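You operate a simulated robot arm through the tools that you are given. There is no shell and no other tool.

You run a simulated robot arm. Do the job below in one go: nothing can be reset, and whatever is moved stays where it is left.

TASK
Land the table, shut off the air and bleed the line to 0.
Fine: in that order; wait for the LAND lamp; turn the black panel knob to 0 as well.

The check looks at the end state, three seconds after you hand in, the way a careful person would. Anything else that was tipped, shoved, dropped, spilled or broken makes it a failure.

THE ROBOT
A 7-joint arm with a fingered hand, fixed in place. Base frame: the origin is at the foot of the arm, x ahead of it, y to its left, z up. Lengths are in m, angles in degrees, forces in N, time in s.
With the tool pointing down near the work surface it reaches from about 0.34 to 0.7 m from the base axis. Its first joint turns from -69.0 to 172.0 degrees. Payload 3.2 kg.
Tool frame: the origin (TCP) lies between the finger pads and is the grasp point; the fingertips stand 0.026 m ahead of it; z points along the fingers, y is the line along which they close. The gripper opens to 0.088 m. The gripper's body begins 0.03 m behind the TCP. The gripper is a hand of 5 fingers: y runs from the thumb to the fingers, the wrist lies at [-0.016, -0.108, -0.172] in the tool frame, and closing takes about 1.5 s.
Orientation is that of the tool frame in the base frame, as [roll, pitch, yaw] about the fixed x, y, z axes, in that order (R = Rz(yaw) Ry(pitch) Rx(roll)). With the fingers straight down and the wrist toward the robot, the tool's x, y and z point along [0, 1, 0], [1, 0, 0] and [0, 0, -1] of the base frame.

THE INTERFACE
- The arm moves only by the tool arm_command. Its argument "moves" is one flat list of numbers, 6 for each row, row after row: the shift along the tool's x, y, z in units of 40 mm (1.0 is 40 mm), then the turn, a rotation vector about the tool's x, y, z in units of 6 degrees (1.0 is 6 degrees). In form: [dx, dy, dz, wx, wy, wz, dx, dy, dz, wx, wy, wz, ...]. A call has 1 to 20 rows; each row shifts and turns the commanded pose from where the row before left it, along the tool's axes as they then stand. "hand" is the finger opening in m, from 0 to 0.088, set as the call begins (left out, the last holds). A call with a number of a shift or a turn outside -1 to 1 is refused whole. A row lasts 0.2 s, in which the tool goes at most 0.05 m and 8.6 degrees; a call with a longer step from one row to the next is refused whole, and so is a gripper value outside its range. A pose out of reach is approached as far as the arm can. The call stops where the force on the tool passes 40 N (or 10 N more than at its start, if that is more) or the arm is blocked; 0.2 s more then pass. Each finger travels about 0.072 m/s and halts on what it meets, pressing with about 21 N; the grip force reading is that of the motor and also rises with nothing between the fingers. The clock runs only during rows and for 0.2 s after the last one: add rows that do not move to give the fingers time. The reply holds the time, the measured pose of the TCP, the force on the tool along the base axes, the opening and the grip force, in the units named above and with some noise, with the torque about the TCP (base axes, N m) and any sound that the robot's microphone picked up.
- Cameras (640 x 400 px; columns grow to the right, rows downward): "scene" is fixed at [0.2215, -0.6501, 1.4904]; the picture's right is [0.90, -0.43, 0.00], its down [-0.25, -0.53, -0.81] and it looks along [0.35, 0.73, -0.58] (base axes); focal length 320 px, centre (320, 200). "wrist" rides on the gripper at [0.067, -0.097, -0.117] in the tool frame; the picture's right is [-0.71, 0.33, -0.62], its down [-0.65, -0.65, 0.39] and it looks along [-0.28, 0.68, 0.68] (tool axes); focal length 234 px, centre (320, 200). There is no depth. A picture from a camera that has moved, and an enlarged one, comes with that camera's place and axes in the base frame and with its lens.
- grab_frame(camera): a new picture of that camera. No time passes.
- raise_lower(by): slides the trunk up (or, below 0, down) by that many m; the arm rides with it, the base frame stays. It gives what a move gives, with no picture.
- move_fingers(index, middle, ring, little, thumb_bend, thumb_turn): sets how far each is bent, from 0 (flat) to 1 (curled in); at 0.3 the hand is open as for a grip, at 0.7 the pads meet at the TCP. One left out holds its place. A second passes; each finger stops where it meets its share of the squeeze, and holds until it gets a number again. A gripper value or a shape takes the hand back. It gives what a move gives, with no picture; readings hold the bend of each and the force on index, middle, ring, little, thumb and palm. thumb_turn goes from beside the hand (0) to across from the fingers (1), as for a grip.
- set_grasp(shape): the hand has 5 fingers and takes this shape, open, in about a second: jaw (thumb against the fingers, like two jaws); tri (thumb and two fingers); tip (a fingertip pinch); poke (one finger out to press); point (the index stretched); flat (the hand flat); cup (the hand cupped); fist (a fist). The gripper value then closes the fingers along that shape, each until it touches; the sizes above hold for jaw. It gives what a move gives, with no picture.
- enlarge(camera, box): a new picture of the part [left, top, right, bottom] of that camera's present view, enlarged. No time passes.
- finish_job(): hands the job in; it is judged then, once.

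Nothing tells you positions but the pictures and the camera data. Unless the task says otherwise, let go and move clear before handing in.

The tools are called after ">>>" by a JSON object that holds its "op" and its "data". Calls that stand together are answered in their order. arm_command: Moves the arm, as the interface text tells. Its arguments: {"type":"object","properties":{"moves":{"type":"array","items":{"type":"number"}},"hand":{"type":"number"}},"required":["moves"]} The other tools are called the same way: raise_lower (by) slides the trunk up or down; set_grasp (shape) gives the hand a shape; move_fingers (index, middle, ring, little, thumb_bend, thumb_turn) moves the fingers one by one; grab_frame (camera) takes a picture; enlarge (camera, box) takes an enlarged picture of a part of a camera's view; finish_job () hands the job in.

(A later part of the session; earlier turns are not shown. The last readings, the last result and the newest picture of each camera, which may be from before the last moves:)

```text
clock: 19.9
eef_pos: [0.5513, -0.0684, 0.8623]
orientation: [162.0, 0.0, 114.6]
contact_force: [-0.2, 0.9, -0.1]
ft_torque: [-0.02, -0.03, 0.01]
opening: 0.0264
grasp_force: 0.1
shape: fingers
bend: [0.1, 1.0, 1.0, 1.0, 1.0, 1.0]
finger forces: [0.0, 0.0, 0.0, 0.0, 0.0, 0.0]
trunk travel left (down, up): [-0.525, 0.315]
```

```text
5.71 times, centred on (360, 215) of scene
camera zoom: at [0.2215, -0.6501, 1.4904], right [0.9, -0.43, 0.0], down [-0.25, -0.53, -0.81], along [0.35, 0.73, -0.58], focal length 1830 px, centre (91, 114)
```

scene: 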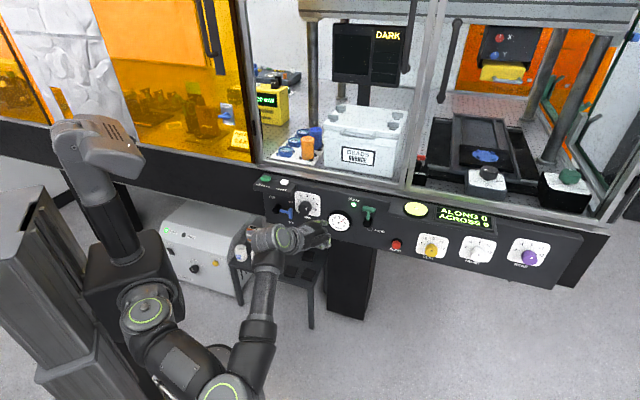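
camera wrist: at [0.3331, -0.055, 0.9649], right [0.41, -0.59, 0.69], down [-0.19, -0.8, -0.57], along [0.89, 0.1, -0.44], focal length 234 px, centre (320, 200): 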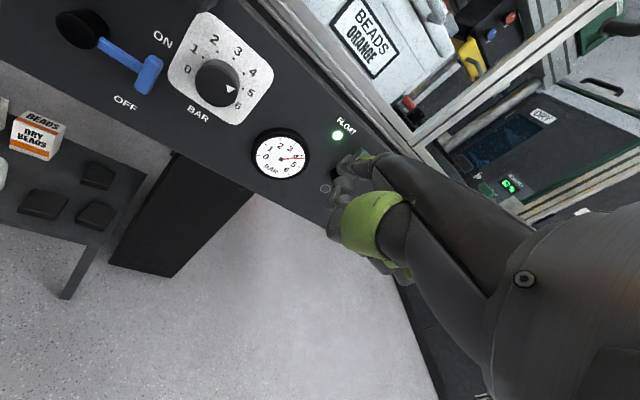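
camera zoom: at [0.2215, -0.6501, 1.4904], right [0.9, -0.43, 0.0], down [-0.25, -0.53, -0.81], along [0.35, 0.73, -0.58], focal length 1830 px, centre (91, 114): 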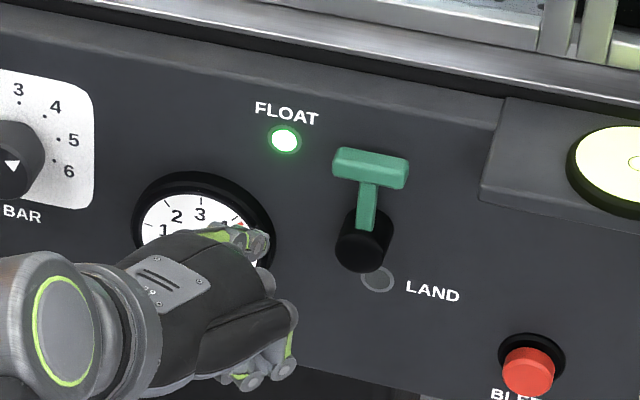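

The triangulated fingertip (t 0.456, d 0.424, z 0.879) matches my tool model closely. I now move straight in toward the panel, left of the green lever's stem.

>>> {"op": "arm_command", "data": {"moves": [0.192, 0.49, 0.159, 0, 0, 0, 0.192, 0.49, 0.159, 0, 0, 0, 0.192, 0.49, 0.159, 0, 0, 0, 0, 0, 0, 0, 0, 0]}}

>>> {"op": "enlarge", "data": {"camera": "wrist", "box": [240, 80, 440, 280]}}

>>> {"op": "enlarge", "data": {"camera": "scene", "box": [320, 180, 400, 240]}}

```text
clock: 20.9
eef_pos: [0.598, -0.0202, 0.8626]
orientation: [162.0, -0.1, 114.6]
contact_force: [-0.1, -0.7, 0.0]
ft_torque: [-0.01, 0.01, -0.01]
opening: 0.0266
grasp_force: 0.0
shape: fingers
bend: [0.1, 1.0, 1.0, 1.0, 1.0, 1.0]
finger forces: [0.0, 0.0, 0.0, 0.1, 0.0, 0.0]
trunk travel left (down, up): [-0.525, 0.315]
```

```text
2.00 times, centred on (340, 180) of wrist
camera zoom: at [0.4518, -0.0146, 0.9454], right [0.41, -0.59, 0.69], down [-0.19, -0.8, -0.57], along [0.89, 0.1, -0.44], focal length 468 px, centre (280, 240)
```

zoom: 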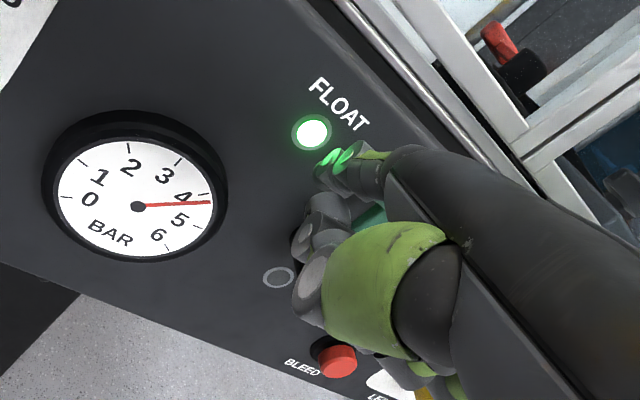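

```text
6.67 times, centred on (360, 210) of scene
camera zoom: at [0.2215, -0.6501, 1.4904], right [0.9, -0.43, 0.0], down [-0.25, -0.53, -0.81], along [0.35, 0.73, -0.58], focal length 2136 px, centre (53, 133)
```

zoom: 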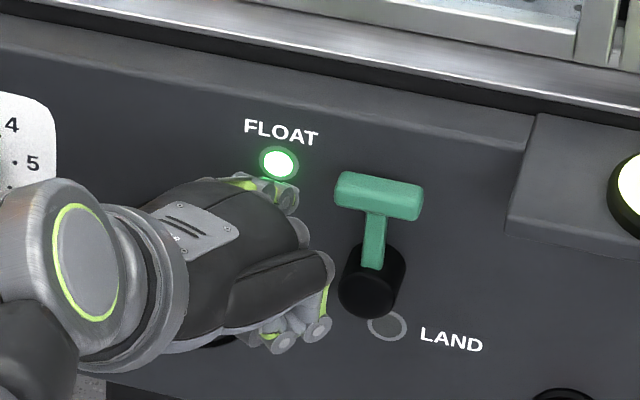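

The fingertip is beside the FLOAT lamp, left of the lever. I shift it right under the T-bar, stopping just short of the stem, and check.

>>> {"op": "arm_command", "data": {"moves": [-0.2575, 0.076, 0.0775, 0, 0, 0, -0.2575, 0.076, 0.0775, 0, 0, 0, 0, 0, 0, 0, 0, 0]}}

>>> {"op": "enlarge", "data": {"camera": "scene", "box": [330, 185, 390, 230]}}

>>> {"op": "enlarge", "data": {"camera": "wrist", "box": [280, 100, 400, 220]}}

```text
clock: 21.6
eef_pos: [0.6119, -0.0367, 0.8568]
orientation: [162.2, 0.0, 114.7]
contact_force: [-0.7, 0.4, -0.9]
ft_torque: [-0.04, 0.04, 0.04]
opening: 0.0264
grasp_force: 0.3
shape: fingers
bend: [0.1, 1.0, 1.0, 1.0, 1.0, 1.0]
finger forces: [1.0, 0.1, 0.0, 0.0, 0.1, 0.0]
trunk travel left (down, up): [-0.525, 0.315]
```

```text
8.89 times, centred on (360, 208) of scene
camera zoom: at [0.2215, -0.6501, 1.4904], right [0.9, -0.43, 0.0], down [-0.25, -0.53, -0.81], along [0.35, 0.73, -0.58], focal length 2848 px, centre (-36, 133)
```

zoom: 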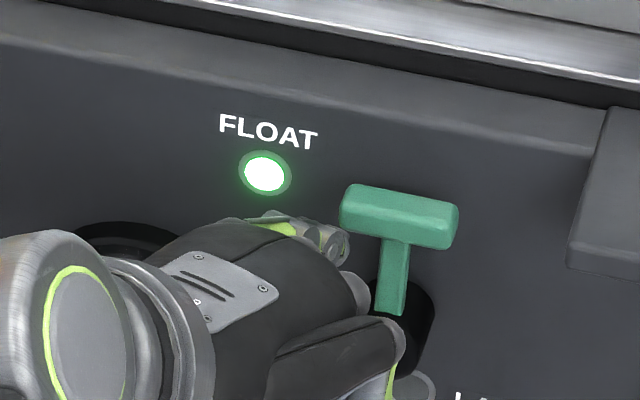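

```text
3.33 times, centred on (340, 160) of wrist
camera zoom: at [0.4665, -0.0305, 0.9408], right [0.41, -0.59, 0.69], down [-0.19, -0.8, -0.57], along [0.89, 0.1, -0.44], focal length 781 px, centre (253, 333)
```

zoom: 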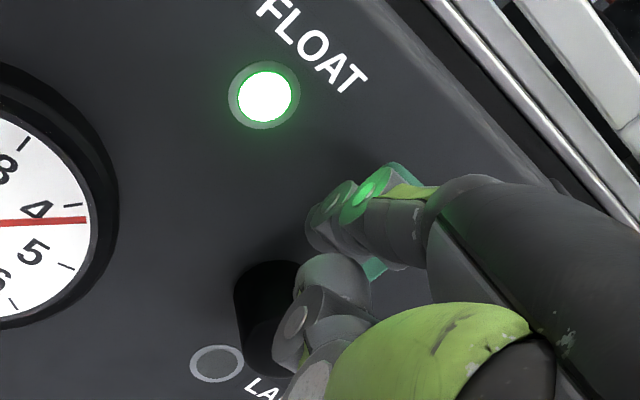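

The tip is tucked under the T-bar next to the stem with barely any touch. I now push right in small steps along the lever's arc and watch the force.

>>> {"op": "arm_command", "data": {"moves": [-0.267, 0.102, 0.007, 0, 0, 0, -0.15, 0.062, -0.011, 0, 0, 0, -0.152, 0.054, 0.018, 0, 0, 0, -0.15, 0.045, 0.041, 0, 0, 0, 0, 0, 0, 0, 0, 0]}}

>>> {"op": "enlarge", "data": {"camera": "scene", "box": [330, 185, 390, 230]}}

>>> {"op": "enlarge", "data": {"camera": "wrist", "box": [280, 100, 400, 220]}}

```text
clock: 22.9
eef_pos: [0.6344, -0.058, 0.8593]
orientation: [161.9, -0.2, 114.7]
contact_force: [-1.7, -1.0, -1.1]
ft_torque: [-0.05, -0.01, 0.07]
opening: 0.0254
grasp_force: 0.4
shape: fingers
bend: [0.11, 1.0, 1.0, 1.0, 1.0, 1.0]
finger forces: [2.0, 0.0, 0.1, 0.0, 0.0, 0.1]
trunk travel left (down, up): [-0.525, 0.315]
```

```text
8.89 times, centred on (360, 208) of scene
camera zoom: at [0.2215, -0.6501, 1.4904], right [0.9, -0.43, 0.0], down [-0.25, -0.53, -0.81], along [0.35, 0.73, -0.58], focal length 2848 px, centre (-36, 133)
```

zoom: 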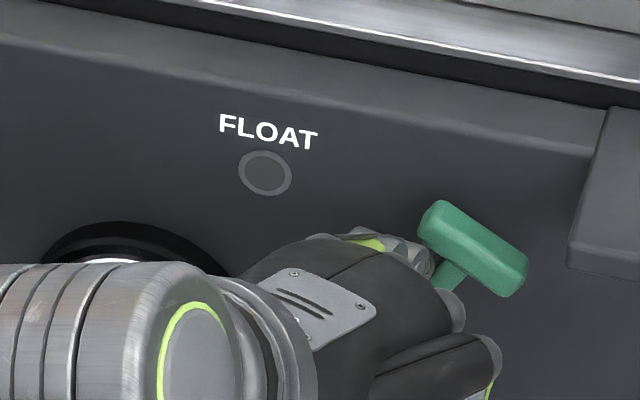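

```text
3.33 times, centred on (340, 160) of wrist
camera zoom: at [0.4881, -0.0516, 0.9418], right [0.41, -0.59, 0.69], down [-0.18, -0.8, -0.57], along [0.89, 0.1, -0.44], focal length 781 px, centre (253, 333)
```

zoom: 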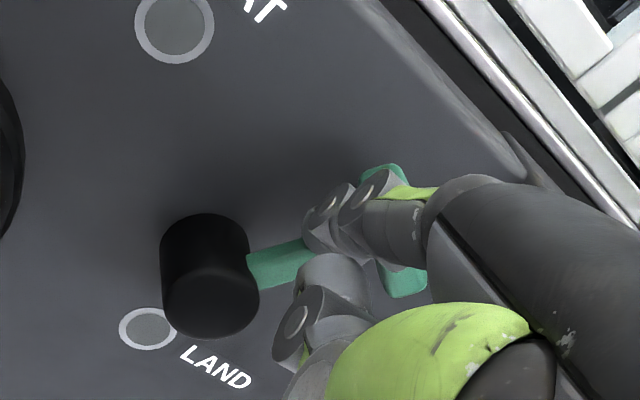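

The lever is turning clockwise smoothly and the FLOAT lamp has gone out. I continue along the arc toward the right-pointing LAND position.

>>> {"op": "arm_command", "data": {"moves": [-0.14, 0.027, 0.088, 0, 0, 0, -0.131, 0.022, 0.091, 0, 0, 0, -0.119, 0.011, 0.111, 0, 0, 0, -0.098, -0.004, 0.13, 0, 0, 0, -0.077, -0.016, 0.142, 0, 0, 0, -0.054, -0.028, 0.151, 0, 0, 0, 0, 0, 0, 0, 0, 0]}}

>>> {"op": "enlarge", "data": {"camera": "scene", "box": [330, 185, 410, 245]}}

>>> {"op": "enlarge", "data": {"camera": "wrist", "box": [240, 100, 400, 240]}}

```text
clock: 24.4
eef_pos: [0.653, -0.0781, 0.8328]
orientation: [162.0, -0.1, 114.5]
contact_force: [0.1, 0.9, -0.4]
ft_torque: [0.02, 0.0, -0.02]
opening: 0.0267
grasp_force: 0.1
shape: fingers
bend: [0.1, 1.0, 1.0, 1.0, 1.0, 1.0]
finger forces: [0.0, 0.0, 0.0, 0.0, 0.0, 0.0]
trunk travel left (down, up): [-0.525, 0.315]
```

```text
6.67 times, centred on (370, 215) of scene
camera zoom: at [0.2215, -0.6501, 1.4904], right [0.9, -0.43, 0.0], down [-0.25, -0.53, -0.81], along [0.35, 0.73, -0.58], focal length 2136 px, centre (-13, 100)
```

zoom: 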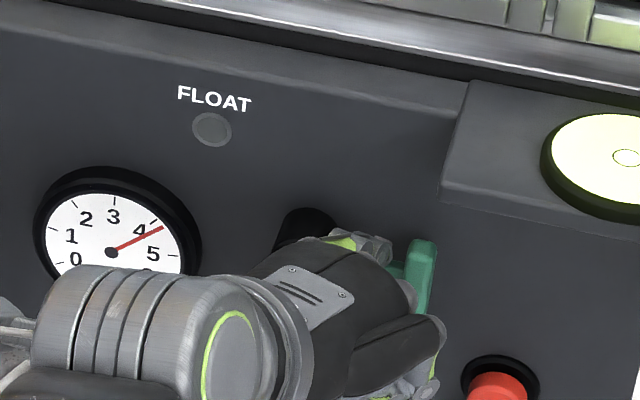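

```text
2.86 times, centred on (320, 170) of wrist
camera zoom: at [0.507, -0.0705, 0.9148], right [0.41, -0.59, 0.69], down [-0.19, -0.8, -0.57], along [0.89, 0.1, -0.44], focal length 669 px, centre (320, 286)
```

zoom: 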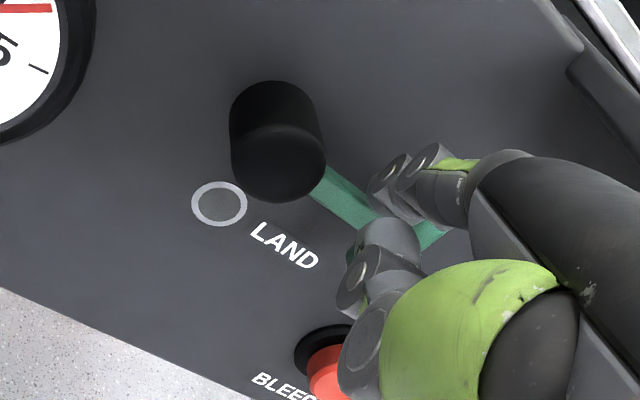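

The lever now points right with its T-bar vertical — the LAND position — and no force remains. I back straight off and then watch for the LAND lamp.

>>> {"op": "arm_command", "data": {"moves": [-0.233, -0.594, -0.193, 0, 0, 0, -0.233, -0.594, -0.193, 0, 0, 0, -0.233, -0.594, -0.193, 0, 0, 0, 0, 0, 0, 0, 0, 0, 0, 0, 0, 0, 0, 0, 0, 0, 0, 0, 0, 0]}}

>>> {"op": "enlarge", "data": {"camera": "scene", "box": [330, 185, 410, 245]}}

>>> {"op": "grab_frame", "data": {"camera": "wrist"}}

```text
clock: 25.9
eef_pos: [0.5975, -0.1342, 0.8334]
orientation: [162.1, -0.1, 114.6]
contact_force: [-0.3, 0.7, 1.1]
ft_torque: [0.0, -0.02, 0.0]
opening: 0.0267
grasp_force: 0.1
shape: fingers
bend: [0.1, 1.0, 1.0, 1.0, 1.0, 1.0]
finger forces: [0.0, 0.1, 0.0, 0.1, 0.0, 0.0]
trunk travel left (down, up): [-0.525, 0.315]
```

```text
6.67 times, centred on (370, 215) of scene
camera zoom: at [0.2215, -0.6501, 1.4904], right [0.9, -0.43, 0.0], down [-0.25, -0.53, -0.81], along [0.35, 0.73, -0.58], focal length 2136 px, centre (-13, 100)
```

zoom: 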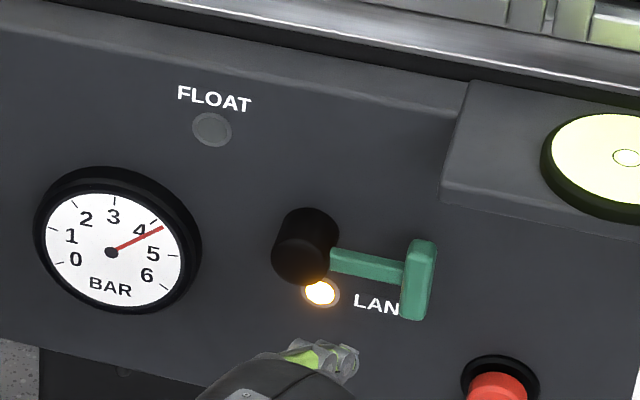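

```text
taken
camera wrist: at [0.4507, -0.1272, 0.9158], right [0.41, -0.59, 0.69], down [-0.19, -0.8, -0.57], along [0.89, 0.1, -0.44], focal length 234 px, centre (320, 200)
```

wrist: 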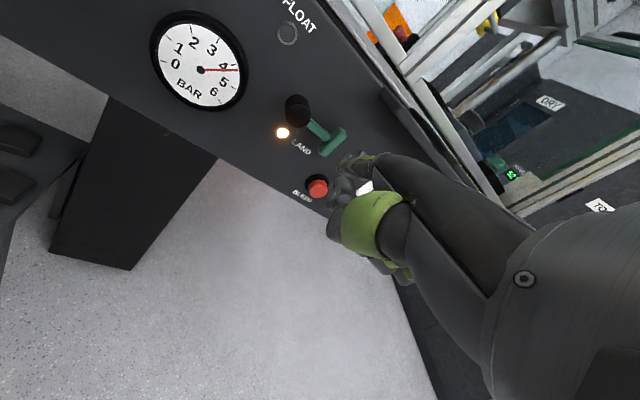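

The LAND lamp is lit, so the table has landed. Next is the blue AIR lever: I move left along the panel at a safe standoff and turn the hand square to the panel again.

>>> {"op": "arm_command", "data": {"moves": [0.872, -0.309, -0.1, 0, 0, 0, 0.872, -0.309, -0.1, 0, 0, 0, 0.872, -0.309, -0.1, 0, 0, 0, 0.872, -0.309, -0.1, 0, 0, 0, 0.872, -0.309, -0.1, 0, 0, 0, 0.872, -0.309, -0.1, 0, 0, 0, 0.872, -0.309, -0.1, 0, 0, 0, 0.872, -0.309, -0.1, 0, 0, 0, 0, 0, 0, 0, 0.263, -0.808, 0, 0, 0, 0, 0.263, -0.808, 0, 0, 0, 0, 0.263, -0.808, 0, 0, 0, 0, 0.263, -0.808, 0, 0, 0, 0, 0, 0]}}

>>> {"op": "grab_frame", "data": {"camera": "wrist"}}

>>> {"op": "grab_frame", "data": {"camera": "scene"}}

>>> {"op": "enlarge", "data": {"camera": "scene", "box": [325, 195, 405, 250]}}

```text
clock: 28.6
eef_pos: [0.3857, 0.0762, 0.8339]
orientation: [161.9, -0.1, 135.1]
contact_force: [0.5, 0.7, 0.4]
ft_torque: [-0.01, -0.01, 0.01]
opening: 0.0266
grasp_force: 0.1
shape: fingers
bend: [0.1, 1.0, 1.0, 1.0, 1.0, 1.0]
finger forces: [0.0, 0.0, 0.0, 0.1, 0.1, 0.0]
trunk travel left (down, up): [-0.525, 0.315]
```

```text
taken
camera wrist: at [0.2459, 0.0321, 0.9157], right [0.59, -0.41, 0.69], down [0.11, -0.81, -0.57], along [0.8, 0.41, -0.43], focal length 234 px, centre (320, 200)
```

wrist: 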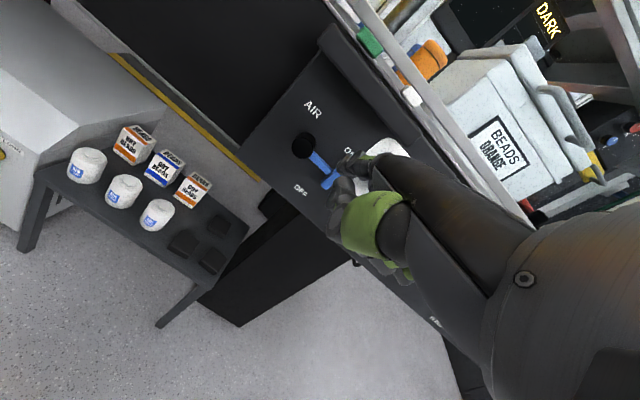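

```text
taken
```

scene: 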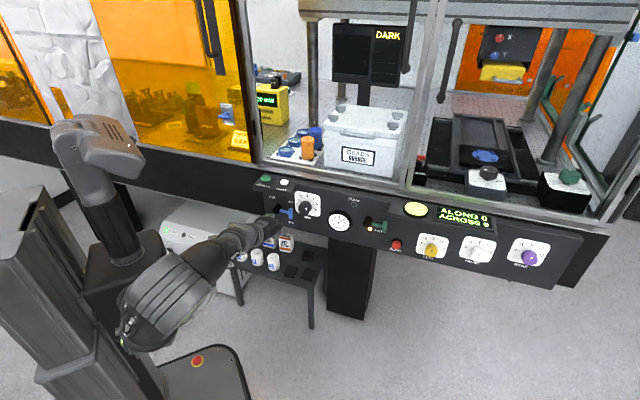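

```text
7.27 times, centred on (365, 222) of scene
camera zoom: at [0.2215, -0.6501, 1.4904], right [0.9, -0.43, 0.0], down [-0.25, -0.53, -0.81], along [0.35, 0.73, -0.58], focal length 2330 px, centre (-7, 36)
```

zoom: 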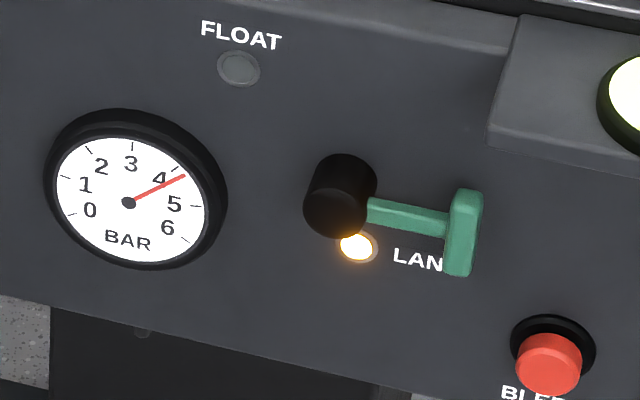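

LAND lamp is steady and the lever rests at LAND. I'm in front of the AIR lever; I'll zoom in to verify its position relative to the fingertip.

>>> {"op": "enlarge", "data": {"camera": "wrist", "box": [260, 90, 420, 230]}}

>>> {"op": "enlarge", "data": {"camera": "scene", "box": [240, 180, 320, 250]}}

```text
2.86 times, centred on (340, 160) of wrist
camera zoom: at [0.2459, 0.0321, 0.9157], right [0.59, -0.41, 0.69], down [0.11, -0.81, -0.57], along [0.8, 0.41, -0.43], focal length 669 px, centre (263, 314)
```

zoom: 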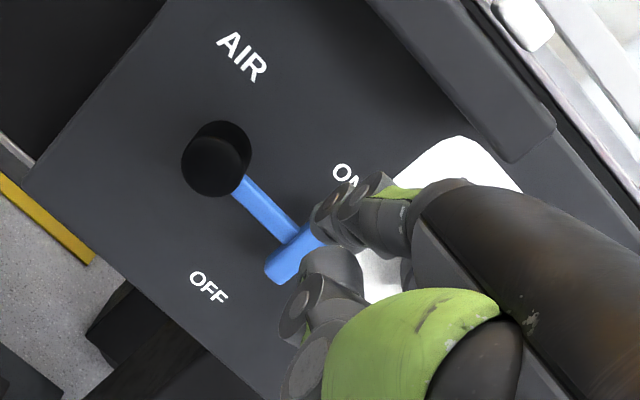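

```text
5.71 times, centred on (280, 215) of scene
camera zoom: at [0.2215, -0.6501, 1.4904], right [0.9, -0.43, 0.0], down [-0.25, -0.53, -0.81], along [0.35, 0.73, -0.58], focal length 1830 px, centre (549, 114)
```

zoom: 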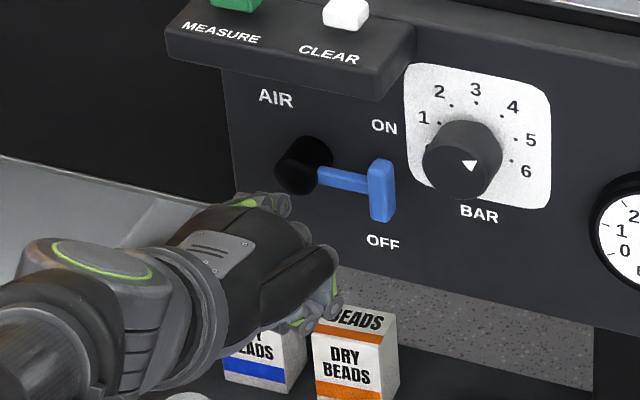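

The AIR hub is at about t 0.175, z 0.812 and its T-bar at t 0.231, with the fingertip model still matching. I move in just above the blue lever's stem, below the overhanging button box.

>>> {"op": "arm_command", "data": {"moves": [0.017, 0.626, 0.257, 0, 0, 0, 0.017, 0.626, 0.257, 0, 0, 0, 0.017, 0.626, 0.257, 0, 0, 0, 0, 0, 0, 0, 0, 0]}}

>>> {"op": "enlarge", "data": {"camera": "wrist", "box": [260, 90, 420, 230]}}

>>> {"op": "enlarge", "data": {"camera": "scene", "box": [255, 180, 325, 240]}}

```text
clock: 29.6
eef_pos: [0.4399, 0.1344, 0.8261]
orientation: [162.1, -0.1, 135.1]
contact_force: [0.4, 1.4, -0.4]
ft_torque: [0.01, -0.02, -0.04]
opening: 0.0267
grasp_force: 0.0
shape: fingers
bend: [0.1, 1.0, 1.0, 1.0, 1.0, 1.0]
finger forces: [0.0, 0.1, 0.1, 0.0, 0.1, 0.0]
trunk travel left (down, up): [-0.525, 0.315]
```

```text
2.86 times, centred on (340, 160) of wrist
camera zoom: at [0.3014, 0.0907, 0.9087], right [0.59, -0.41, 0.69], down [0.11, -0.81, -0.57], along [0.8, 0.41, -0.43], focal length 669 px, centre (263, 314)
```

zoom: 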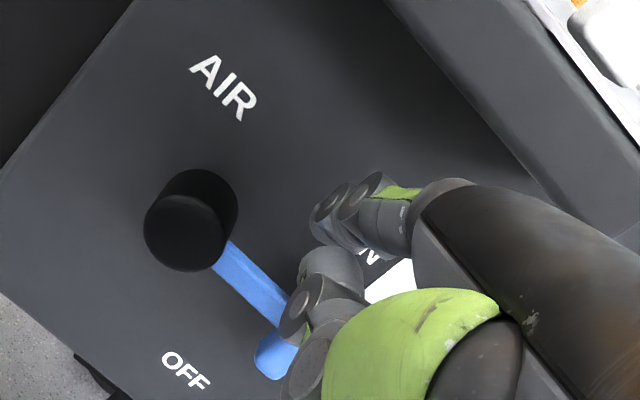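

```text
6.67 times, centred on (290, 210) of scene
camera zoom: at [0.2215, -0.6501, 1.4904], right [0.9, -0.43, 0.0], down [-0.25, -0.53, -0.81], along [0.35, 0.73, -0.58], focal length 2136 px, centre (520, 133)
```

zoom: 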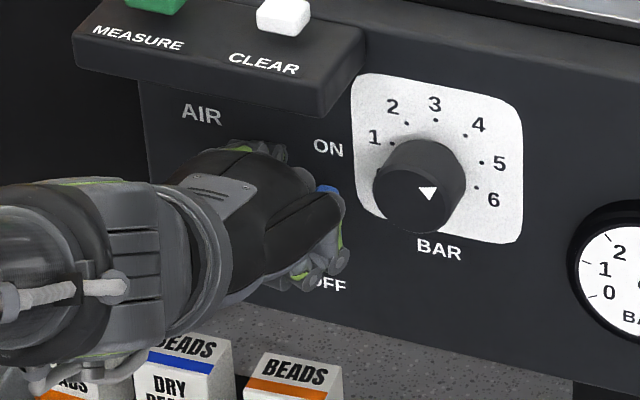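

The fingertip is above the blue stem, inside the T-bar. I now push down in small steps along the lever's arc.

>>> {"op": "arm_command", "data": {"moves": [-0.05, -0.082, 0.25, 0, 0, 0, -0.05, -0.082, 0.25, 0, 0, 0, -0.03, -0.047, 0.145, 0, 0, 0, -0.003, -0.047, 0.145, 0, 0, 0, 0.023, -0.047, 0.145, 0, 0, 0, 0, 0, 0, 0, 0, 0]}}

>>> {"op": "enlarge", "data": {"camera": "wrist", "box": [240, 90, 400, 230]}}

>>> {"op": "enlarge", "data": {"camera": "scene", "box": [255, 180, 325, 240]}}

```text
clock: 31.1
eef_pos: [0.4432, 0.1305, 0.7867]
orientation: [162.0, -0.1, 135.1]
contact_force: [0.3, -0.6, 0.4]
ft_torque: [0.01, 0.0, -0.04]
opening: 0.027
grasp_force: 0.2
shape: fingers
bend: [0.1, 1.0, 1.0, 1.0, 1.0, 1.0]
finger forces: [0.5, 0.1, 0.0, 0.0, 0.0, 0.0]
trunk travel left (down, up): [-0.525, 0.315]
```

```text
2.86 times, centred on (320, 160) of wrist
camera zoom: at [0.3044, 0.0876, 0.8693], right [0.59, -0.41, 0.69], down [0.1, -0.81, -0.57], along [0.8, 0.41, -0.44], focal length 669 px, centre (320, 314)
```

zoom: 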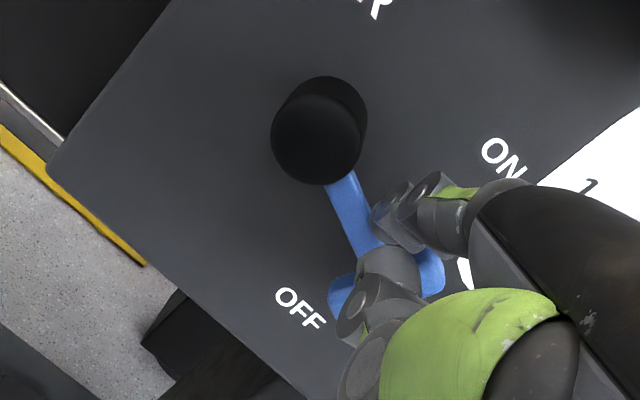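

```text
6.67 times, centred on (290, 210) of scene
camera zoom: at [0.2215, -0.6501, 1.4904], right [0.9, -0.43, 0.0], down [-0.25, -0.53, -0.81], along [0.35, 0.73, -0.58], focal length 2136 px, centre (520, 133)
```

zoom: 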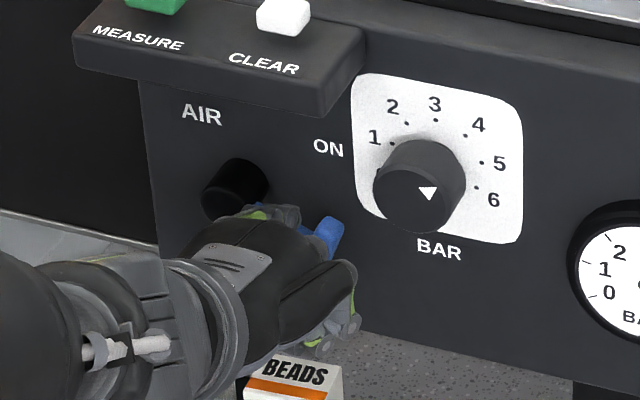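

The blue lever is turning down as intended with only light force. I continue along the arc to OFF.

>>> {"op": "arm_command", "data": {"moves": [0.05, -0.046, 0.14, 0, 0, 0, 0.07, -0.042, 0.129, 0, 0, 0, 0.098, -0.037, 0.114, 0, 0, 0, 0.118, -0.032, 0.098, 0, 0, 0, 0.133, -0.026, 0.079, 0, 0, 0, 0.143, -0.017, 0.052, 0, 0, 0, 0, 0, 0, 0, 0, 0]}}

>>> {"op": "enlarge", "data": {"camera": "wrist", "box": [240, 90, 400, 230]}}

>>> {"op": "enlarge", "data": {"camera": "scene", "box": [255, 180, 365, 250]}}

```text
clock: 32.6
eef_pos: [0.4259, 0.1498, 0.7608]
orientation: [161.9, -0.2, 135.2]
contact_force: [0.5, -0.1, 0.6]
ft_torque: [0.04, -0.02, -0.12]
opening: 0.0268
grasp_force: 0.0
shape: fingers
bend: [0.1, 1.0, 1.0, 1.0, 1.0, 1.0]
finger forces: [1.3, 0.1, 0.1, 0.0, 0.0, 0.1]
trunk travel left (down, up): [-0.525, 0.315]
```

```text
2.86 times, centred on (320, 160) of wrist
camera zoom: at [0.2869, 0.1049, 0.8443], right [0.59, -0.41, 0.69], down [0.11, -0.81, -0.57], along [0.8, 0.41, -0.44], focal length 669 px, centre (320, 314)
```

zoom: 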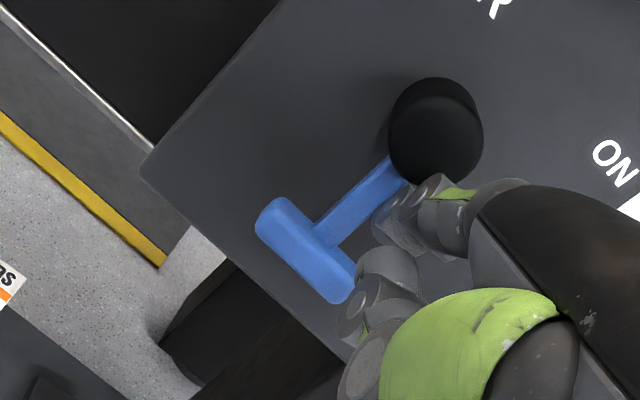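

```text
5.71 times, centred on (310, 215) of scene
camera zoom: at [0.2215, -0.6501, 1.4904], right [0.9, -0.43, 0.0], down [-0.25, -0.53, -0.81], along [0.35, 0.73, -0.58], focal length 1830 px, centre (377, 114)
```

zoom: 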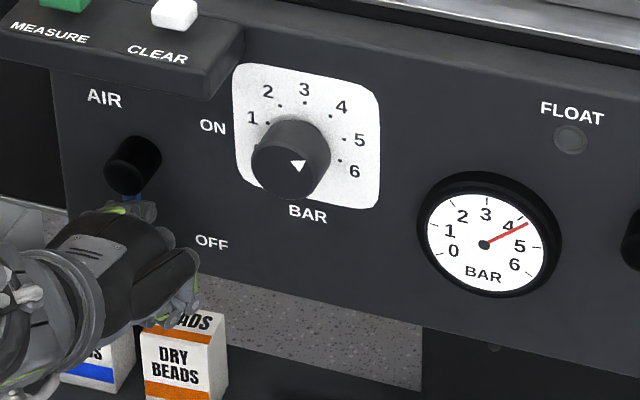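

The blue lever points downward now. I nudge a few millimetres further to make sure it's at its stop, watching the force.

>>> {"op": "arm_command", "data": {"moves": [0.1, 0, 0, 0, 0, 0, 0, 0, 0, 0, 0, 0]}}

>>> {"op": "enlarge", "data": {"camera": "wrist", "box": [240, 90, 400, 230]}}

```text
clock: 33.2
eef_pos: [0.4231, 0.1503, 0.7607]
orientation: [162.0, -0.2, 135.1]
contact_force: [2.1, -3.5, 0.6]
ft_torque: [0.07, 0.02, -0.26]
opening: 0.0268
grasp_force: 2.4
shape: fingers
bend: [0.1, 1.0, 1.0, 1.0, 1.0, 1.0]
finger forces: [4.1, 0.0, 0.0, 0.1, 0.0, 0.0]
trunk travel left (down, up): [-0.525, 0.315]
```

```text
2.86 times, centred on (320, 160) of wrist
camera zoom: at [0.2847, 0.1072, 0.8441], right [0.59, -0.41, 0.69], down [0.1, -0.81, -0.57], along [0.8, 0.41, -0.43], focal length 669 px, centre (320, 314)
```

zoom: 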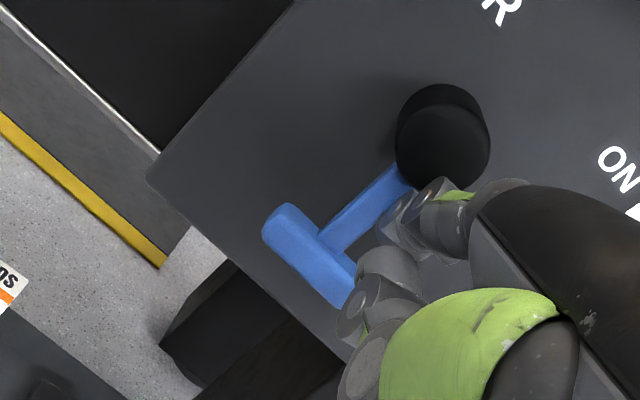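

Resistance rose to about 4 N without further motion, so the lever is at its OFF stop. I ease off and retreat straight back.

>>> {"op": "arm_command", "data": {"moves": [-0.12, 0, 0, 0, 0, 0, 0, -0.713, -0.233, 0, 0, 0, 0, -0.713, -0.233, 0, 0, 0, 0, -0.713, -0.233, 0, 0, 0, 0, 0, 0, 0, 0, 0]}}

>>> {"op": "enlarge", "data": {"camera": "scene", "box": [245, 180, 365, 250]}}

>>> {"op": "grab_frame", "data": {"camera": "wrist"}}

```text
clock: 34.5
eef_pos: [0.3648, 0.0857, 0.762]
orientation: [162.0, -0.1, 135.1]
contact_force: [0.4, 0.4, -0.5]
ft_torque: [0.02, 0.01, 0.02]
opening: 0.027
grasp_force: 0.1
shape: fingers
bend: [0.1, 1.0, 1.0, 1.0, 1.0, 1.0]
finger forces: [0.0, 0.0, 0.0, 0.0, 0.1, 0.1]
trunk travel left (down, up): [-0.525, 0.315]
```

```text
5.33 times, centred on (305, 215) of scene
camera zoom: at [0.2215, -0.6501, 1.4904], right [0.9, -0.43, 0.0], down [-0.25, -0.53, -0.81], along [0.35, 0.73, -0.58], focal length 1708 px, centre (400, 120)
```

zoom: 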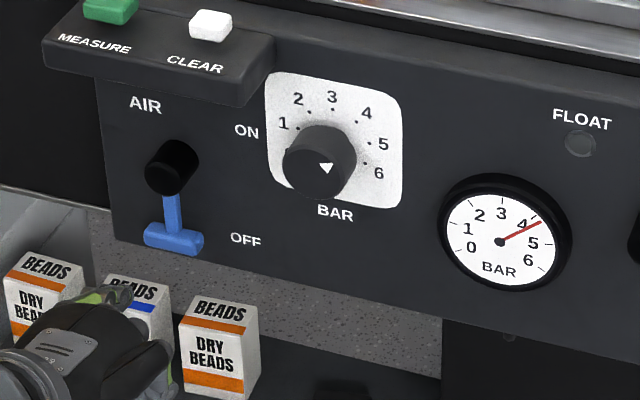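

```text
taken
camera wrist: at [0.2256, 0.0411, 0.8447], right [0.59, -0.41, 0.69], down [0.11, -0.81, -0.57], along [0.8, 0.41, -0.43], focal length 234 px, centre (320, 200)
```

wrist: 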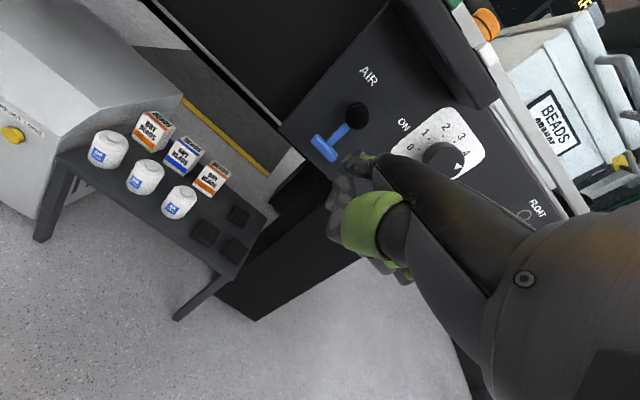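

AIR is now OFF (lever straight down) while the gauge still holds about 4.4 bar. Next I swing over to the red BLEED button, keeping a safe standoff from the panel.

>>> {"op": "arm_command", "data": {"moves": [0, 0, 0, 0, -0.263, 0.808, 0, 0, 0, 0, -0.263, 0.808, 0, 0, 0, 0, -0.263, 0.808, 0, 0, 0, 0, -0.263, 0.808, -0.89, 0.315, 0.1025, 0, 0, 0, -0.89, 0.315, 0.1025, 0, 0, 0, -0.89, 0.315, 0.1025, 0, 0, 0, -0.89, 0.315, 0.1025, 0, 0, 0, -0.89, 0.315, 0.1025, 0, 0, 0, -0.89, 0.315, 0.1025, 0, 0, 0, -0.89, 0.315, 0.1025, 0, 0, 0, -0.89, 0.315, 0.1025, 0, 0, 0, -0.89, 0.315, 0.1025, 0, 0, 0, -0.89, 0.315, 0.1025, 0, 0, 0, 0, 0, 0, 0, 0, 0]}}

>>> {"op": "grab_frame", "data": {"camera": "wrist"}}

>>> {"op": "enlarge", "data": {"camera": "scene", "box": [330, 200, 450, 290]}}

```text
clock: 37.6
eef_pos: [0.6371, -0.1798, 0.7612]
orientation: [161.9, -0.2, 114.8]
contact_force: [-0.3, -0.2, 0.2]
ft_torque: [0.0, 0.02, 0.0]
opening: 0.0267
grasp_force: 0.0
shape: fingers
bend: [0.1, 1.0, 1.0, 1.0, 1.0, 1.0]
finger forces: [0.1, 0.0, 0.0, 0.0, 0.0, 0.0]
out of reach, approached as far as the arm can: row 1
trunk travel left (down, up): [-0.525, 0.315]
```

```text
taken
camera wrist: at [0.4905, -0.1735, 0.8431], right [0.41, -0.59, 0.69], down [-0.19, -0.8, -0.57], along [0.89, 0.1, -0.44], focal length 234 px, centre (320, 200)
```

wrist: 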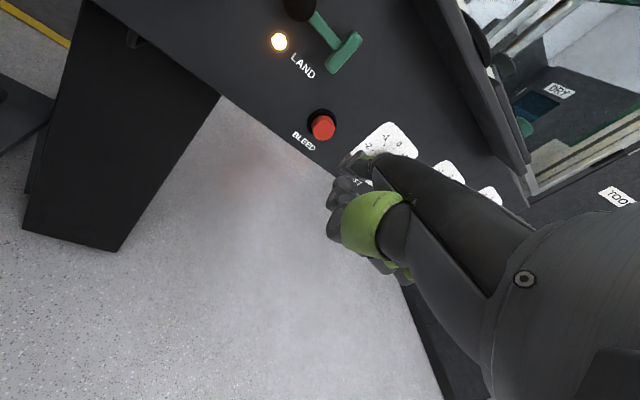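

```text
4.44 times, centred on (390, 245) of scene
camera zoom: at [0.2215, -0.6501, 1.4904], right [0.9, -0.43, 0.0], down [-0.25, -0.53, -0.81], along [0.35, 0.73, -0.58], focal length 1424 px, centre (9, 0)
```

zoom: 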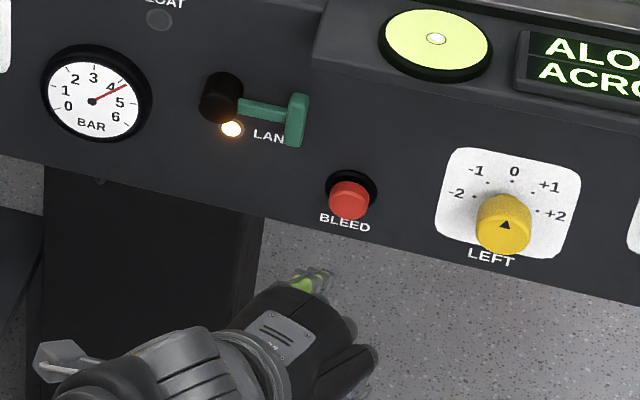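

The fingertip is lined up in front of BLEED (about t 0.595, z 0.775). I advance to just short of the button.

>>> {"op": "arm_command", "data": {"moves": [0.201, 0.513, 0.194, 0, 0, 0, 0.201, 0.513, 0.194, 0, 0, 0, 0.201, 0.513, 0.194, 0, 0, 0, 0, 0, 0, 0, 0, 0]}}

>>> {"op": "enlarge", "data": {"camera": "wrist", "box": [280, 90, 420, 210]}}

>>> {"op": "enlarge", "data": {"camera": "scene", "box": [360, 220, 430, 275]}}

```text
clock: 38.6
eef_pos: [0.6877, -0.1316, 0.7568]
orientation: [162.0, -0.3, 114.6]
contact_force: [-0.5, -0.1, 0.2]
ft_torque: [0.0, -0.03, 0.02]
opening: 0.0266
grasp_force: 0.1
shape: fingers
bend: [0.1, 1.0, 1.0, 1.0, 1.0, 1.0]
finger forces: [0.0, 0.1, 0.0, 0.1, 0.1, 0.1]
trunk travel left (down, up): [-0.525, 0.315]
```

```text
3.33 times, centred on (350, 150) of wrist
camera zoom: at [0.5409, -0.1238, 0.8393], right [0.41, -0.59, 0.69], down [-0.19, -0.8, -0.57], along [0.89, 0.11, -0.44], focal length 781 px, centre (220, 367)
```

zoom: 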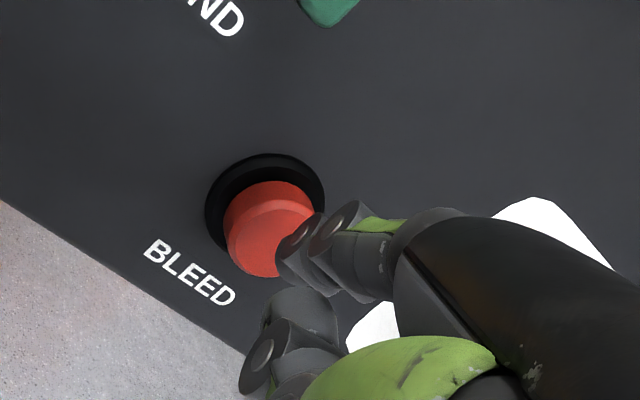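

```text
7.27 times, centred on (395, 248) of scene
camera zoom: at [0.2215, -0.6501, 1.4904], right [0.9, -0.43, 0.0], down [-0.25, -0.53, -0.81], along [0.35, 0.73, -0.58], focal length 2330 px, centre (-226, -146)
```

zoom: 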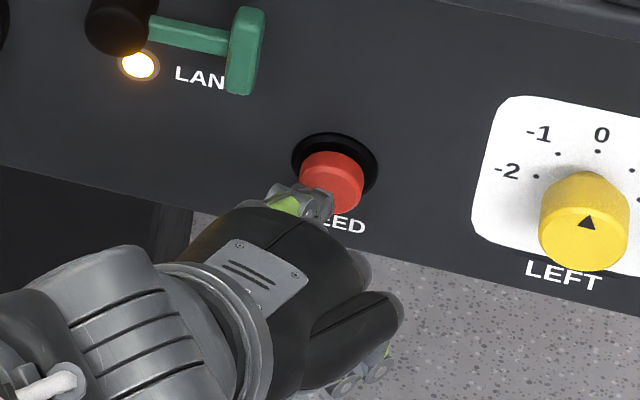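

The tip is about a centimetre off the red cap and nearly centred. I press in small increments and watch the force and gauge.

>>> {"op": "arm_command", "data": {"moves": [0.116, 0.131, 0.148, 0, 0, 0, 0.043, 0.112, 0.0365, 0, 0, 0, 0, 0, 0, 0, 0, 0]}}

>>> {"op": "enlarge", "data": {"camera": "wrist", "box": [280, 90, 420, 210]}}

>>> {"op": "enlarge", "data": {"camera": "scene", "box": [315, 195, 425, 275]}}

```text
clock: 39.5
eef_pos: [0.6941, -0.1206, 0.7527]
orientation: [162.0, -0.1, 114.6]
contact_force: [-1.7, -0.9, -0.1]
ft_torque: [0.04, -0.05, -0.03]
opening: 0.0265
grasp_force: 0.0
shape: fingers
bend: [0.1, 1.0, 1.0, 1.0, 1.0, 1.0]
finger forces: [1.7, 0.0, 0.0, 0.1, 0.0, 0.0]
trunk travel left (down, up): [-0.525, 0.315]
```

```text
3.33 times, centred on (350, 150) of wrist
camera zoom: at [0.5483, -0.1136, 0.8359], right [0.41, -0.59, 0.69], down [-0.19, -0.8, -0.57], along [0.89, 0.1, -0.44], focal length 781 px, centre (220, 367)
```

zoom: 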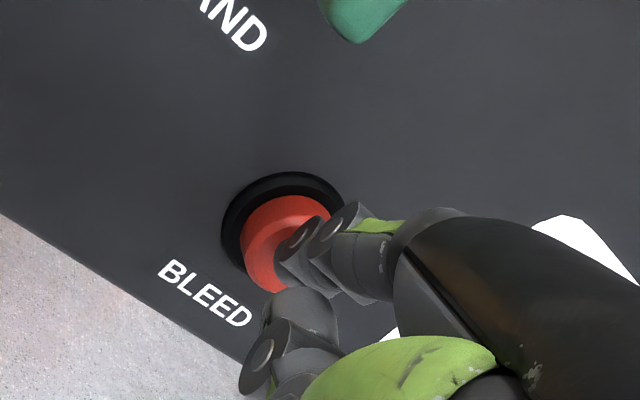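

```text
5.00 times, centred on (370, 235) of scene
camera zoom: at [0.2215, -0.6501, 1.4904], right [0.9, -0.43, 0.0], down [-0.25, -0.53, -0.81], along [0.35, 0.73, -0.58], focal length 1602 px, centre (70, 25)
```

zoom: 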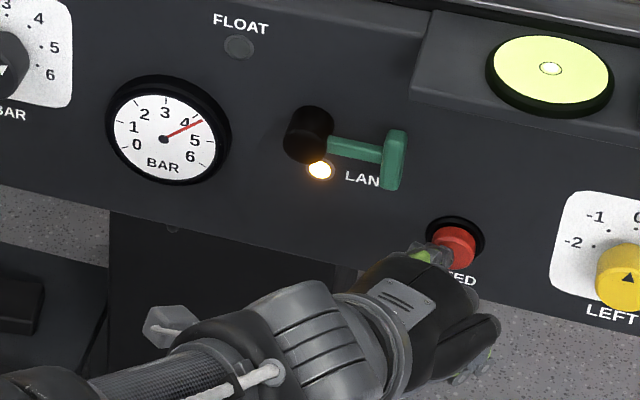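

Contact has begun (about 2 N). I press further in and hold to see the gauge respond.

>>> {"op": "arm_command", "data": {"moves": [0.035, 0.09, 0.029, 0, 0, 0, 0.017, 0.045, 0.0146, 0, 0, 0, 0, 0, 0, 0, 0, 0, 0, 0, 0, 0, 0, 0]}}

>>> {"op": "enlarge", "data": {"camera": "scene", "box": [315, 195, 425, 275]}}

>>> {"op": "enlarge", "data": {"camera": "wrist", "box": [280, 90, 420, 210]}}

```text
clock: 40.5
eef_pos: [0.6979, -0.1165, 0.7541]
orientation: [162.0, 0.0, 114.6]
contact_force: [-4.0, -3.5, 1.3]
ft_torque: [0.13, -0.16, -0.07]
opening: 0.0253
grasp_force: 3.2
shape: fingers
bend: [0.11, 1.0, 1.0, 1.0, 1.0, 1.0]
finger forces: [5.5, 0.0, 0.0, 0.0, 0.0, 0.1]
trunk travel left (down, up): [-0.525, 0.315]
heard: click
```

```text
5.00 times, centred on (370, 235) of scene
camera zoom: at [0.2215, -0.6501, 1.4904], right [0.9, -0.43, 0.0], down [-0.25, -0.53, -0.81], along [0.35, 0.73, -0.58], focal length 1602 px, centre (70, 25)
```

zoom: 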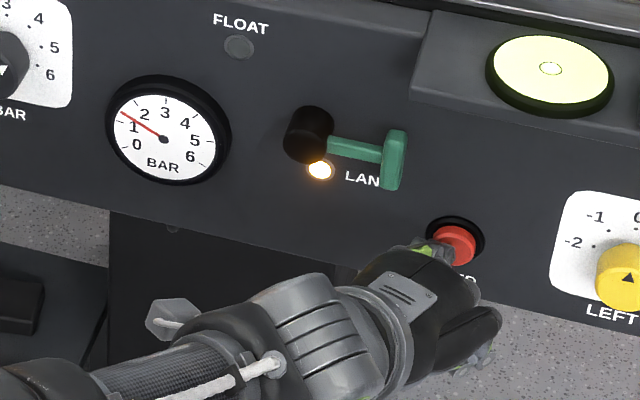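

```text
3.33 times, centred on (350, 150) of wrist
camera zoom: at [0.552, -0.1098, 0.8363], right [0.41, -0.59, 0.69], down [-0.19, -0.8, -0.57], along [0.89, 0.1, -0.43], focal length 781 px, centre (220, 367)
```

zoom: 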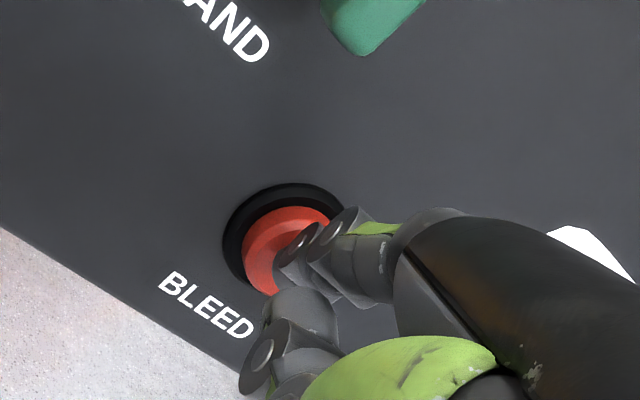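

Click heard, and the gauge has dropped to about 1.5 bar while the button is held. I keep holding until it reads 0.

>>> {"op": "arm_command", "data": {"moves": [0, 0, 0, 0, 0, 0, 0, 0, 0, 0, 0, 0, 0, 0, 0, 0, 0, 0, 0, 0, 0, 0, 0, 0, 0, 0, 0, 0, 0, 0, 0, 0, 0, 0, 0, 0, 0, 0, 0, 0, 0, 0, 0, 0, 0, 0, 0, 0, 0, 0, 0, 0, 0, 0, 0, 0, 0, 0, 0, 0]}}

>>> {"op": "enlarge", "data": {"camera": "scene", "box": [325, 200, 385, 240]}}

```text
clock: 42.6
eef_pos: [0.6985, -0.1164, 0.7539]
orientation: [162.0, -0.1, 114.7]
contact_force: [-3.8, -3.8, 1.4]
ft_torque: [0.11, -0.18, -0.04]
opening: 0.0252
grasp_force: 3.2
shape: fingers
bend: [0.11, 1.0, 1.0, 1.0, 1.0, 1.0]
finger forces: [5.7, 0.1, 0.0, 0.1, 0.0, 0.0]
trunk travel left (down, up): [-0.525, 0.315]
```

```text
10.00 times, centred on (355, 220) of scene
camera zoom: at [0.2215, -0.6501, 1.4904], right [0.9, -0.43, 0.0], down [-0.25, -0.53, -0.81], along [0.35, 0.73, -0.58], focal length 3203 px, centre (-30, 0)
```

zoom: 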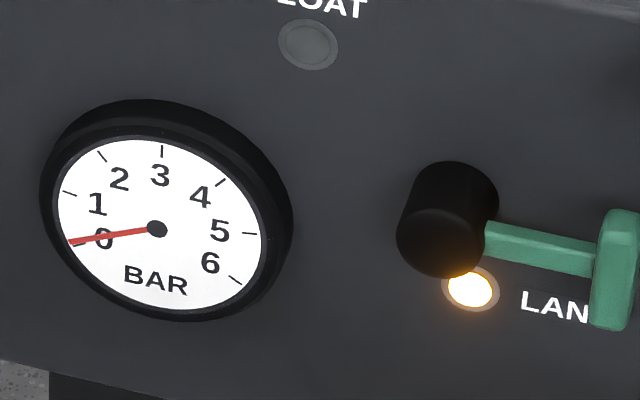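

The needle is on the 0 tick. I hold a little longer to be sure nothing remains in the line, and compare.

>>> {"op": "arm_command", "data": {"moves": [0, 0, 0, 0, 0, 0, 0, 0, 0, 0, 0, 0, 0, 0, 0, 0, 0, 0, 0, 0, 0, 0, 0, 0, 0, 0, 0, 0, 0, 0, 0, 0, 0, 0, 0, 0, 0, 0, 0, 0, 0, 0, 0, 0, 0, 0, 0, 0, 0, 0, 0, 0, 0, 0, 0, 0, 0, 0, 0, 0, 0, 0, 0, 0, 0, 0, 0, 0, 0, 0, 0, 0, 0, 0, 0, 0, 0, 0, 0, 0, 0, 0, 0, 0, 0, 0, 0, 0, 0, 0]}}

>>> {"op": "enlarge", "data": {"camera": "scene", "box": [325, 200, 385, 240]}}

```text
clock: 45.9
eef_pos: [0.6973, -0.1164, 0.7535]
orientation: [162.0, -0.1, 114.7]
contact_force: [-3.9, -4.2, 0.8]
ft_torque: [0.13, -0.17, -0.09]
opening: 0.0251
grasp_force: 3.0
shape: fingers
bend: [0.11, 1.0, 1.0, 1.0, 1.0, 1.0]
finger forces: [5.8, 0.0, 0.0, 0.1, 0.0, 0.1]
trunk travel left (down, up): [-0.525, 0.315]
```

```text
10.00 times, centred on (355, 220) of scene
camera zoom: at [0.2215, -0.6501, 1.4904], right [0.9, -0.43, 0.0], down [-0.25, -0.53, -0.81], along [0.35, 0.73, -0.58], focal length 3203 px, centre (-30, 0)
```

zoom: 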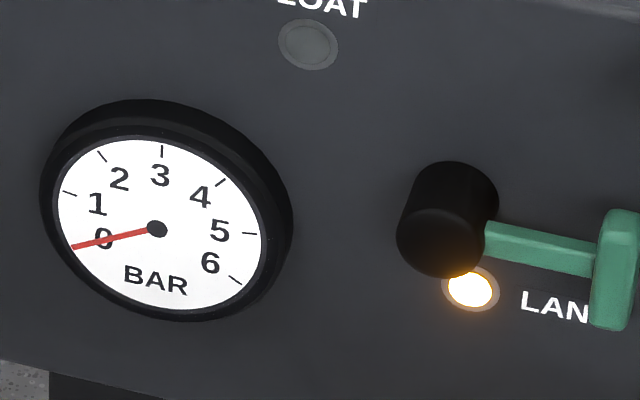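

The needle settled a touch further, now on 0. I'll hold one more short while, then back off the button.

>>> {"op": "arm_command", "data": {"moves": [0, 0, 0, 0, 0, 0, 0, 0, 0, 0, 0, 0, 0, 0, 0, 0, 0, 0, 0, 0, 0, 0, 0, 0, 0, 0, 0, 0, 0, 0, 0, 0, 0, 0, 0, 0, 0, 0, 0, 0, 0, 0, 0, 0, 0, 0, 0, 0, 0, 0, 0, 0, 0, 0, 0, 0, 0, 0, 0, 0, 0, 0, 0, 0, 0, 0, 0, 0, 0, 0, 0, 0, 0, 0, 0, 0, 0, 0, 0, 0, 0, 0, 0, 0, 0, 0, 0, 0, 0, 0]}}

>>> {"op": "arm_command", "data": {"moves": [-0.233, -0.594, -0.193, 0, 0, 0, -0.233, -0.594, -0.193, 0, 0, 0, -0.233, -0.594, -0.193, 0, 0, 0, -0.233, -0.594, -0.193, 0, 0, 0, 0, 0, 0, 0, 0, 0]}}

>>> {"op": "enlarge", "data": {"camera": "scene", "box": [255, 180, 415, 280]}}

>>> {"op": "grab_frame", "data": {"camera": "wrist"}}

```text
clock: 49.0
eef_pos: [0.698, -0.1168, 0.7538]
orientation: [162.0, 0.0, 114.7]
contact_force: [-4.3, -3.2, 1.3]
ft_torque: [0.15, -0.15, -0.04]
opening: 0.0253
grasp_force: 3.2
shape: fingers
bend: [0.11, 1.0, 1.0, 1.0, 1.0, 1.0]
finger forces: [5.7, 0.0, 0.1, 0.1, 0.1, 0.1]
trunk travel left (down, up): [-0.525, 0.315]
```

```text
clock: 50.2
eef_pos: [0.6224, -0.191, 0.753]
orientation: [162.1, -0.1, 114.6]
contact_force: [0.6, 0.5, -0.9]
ft_torque: [0.03, 0.01, -0.03]
opening: 0.0267
grasp_force: 0.1
shape: fingers
bend: [0.1, 1.0, 1.0, 1.0, 1.0, 1.0]
finger forces: [0.0, 0.1, 0.0, 0.0, 0.0, 0.0]
trunk travel left (down, up): [-0.525, 0.315]
```

```text
4.00 times, centred on (335, 230) of scene
camera zoom: at [0.2215, -0.6501, 1.4904], right [0.9, -0.43, 0.0], down [-0.25, -0.53, -0.81], along [0.35, 0.73, -0.58], focal length 1281 px, centre (260, 80)
```

zoom: 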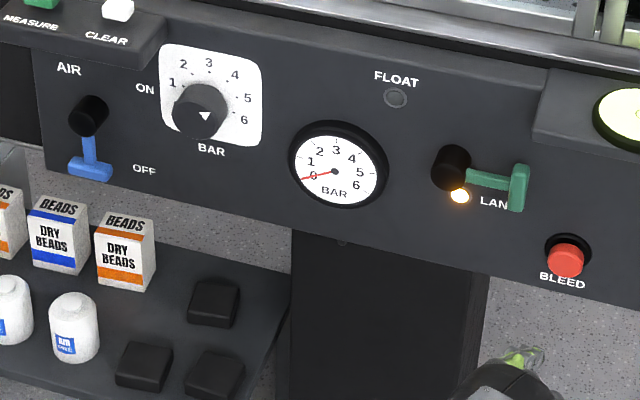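

```text
taken
camera wrist: at [0.4766, -0.1845, 0.8352], right [0.41, -0.59, 0.69], down [-0.18, -0.8, -0.57], along [0.89, 0.11, -0.44], focal length 234 px, centre (320, 200)
```

wrist: 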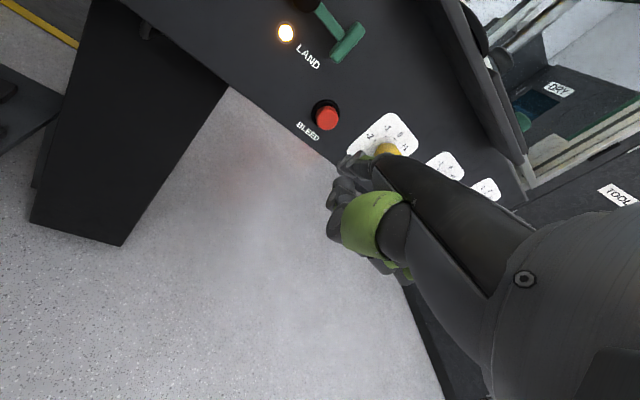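

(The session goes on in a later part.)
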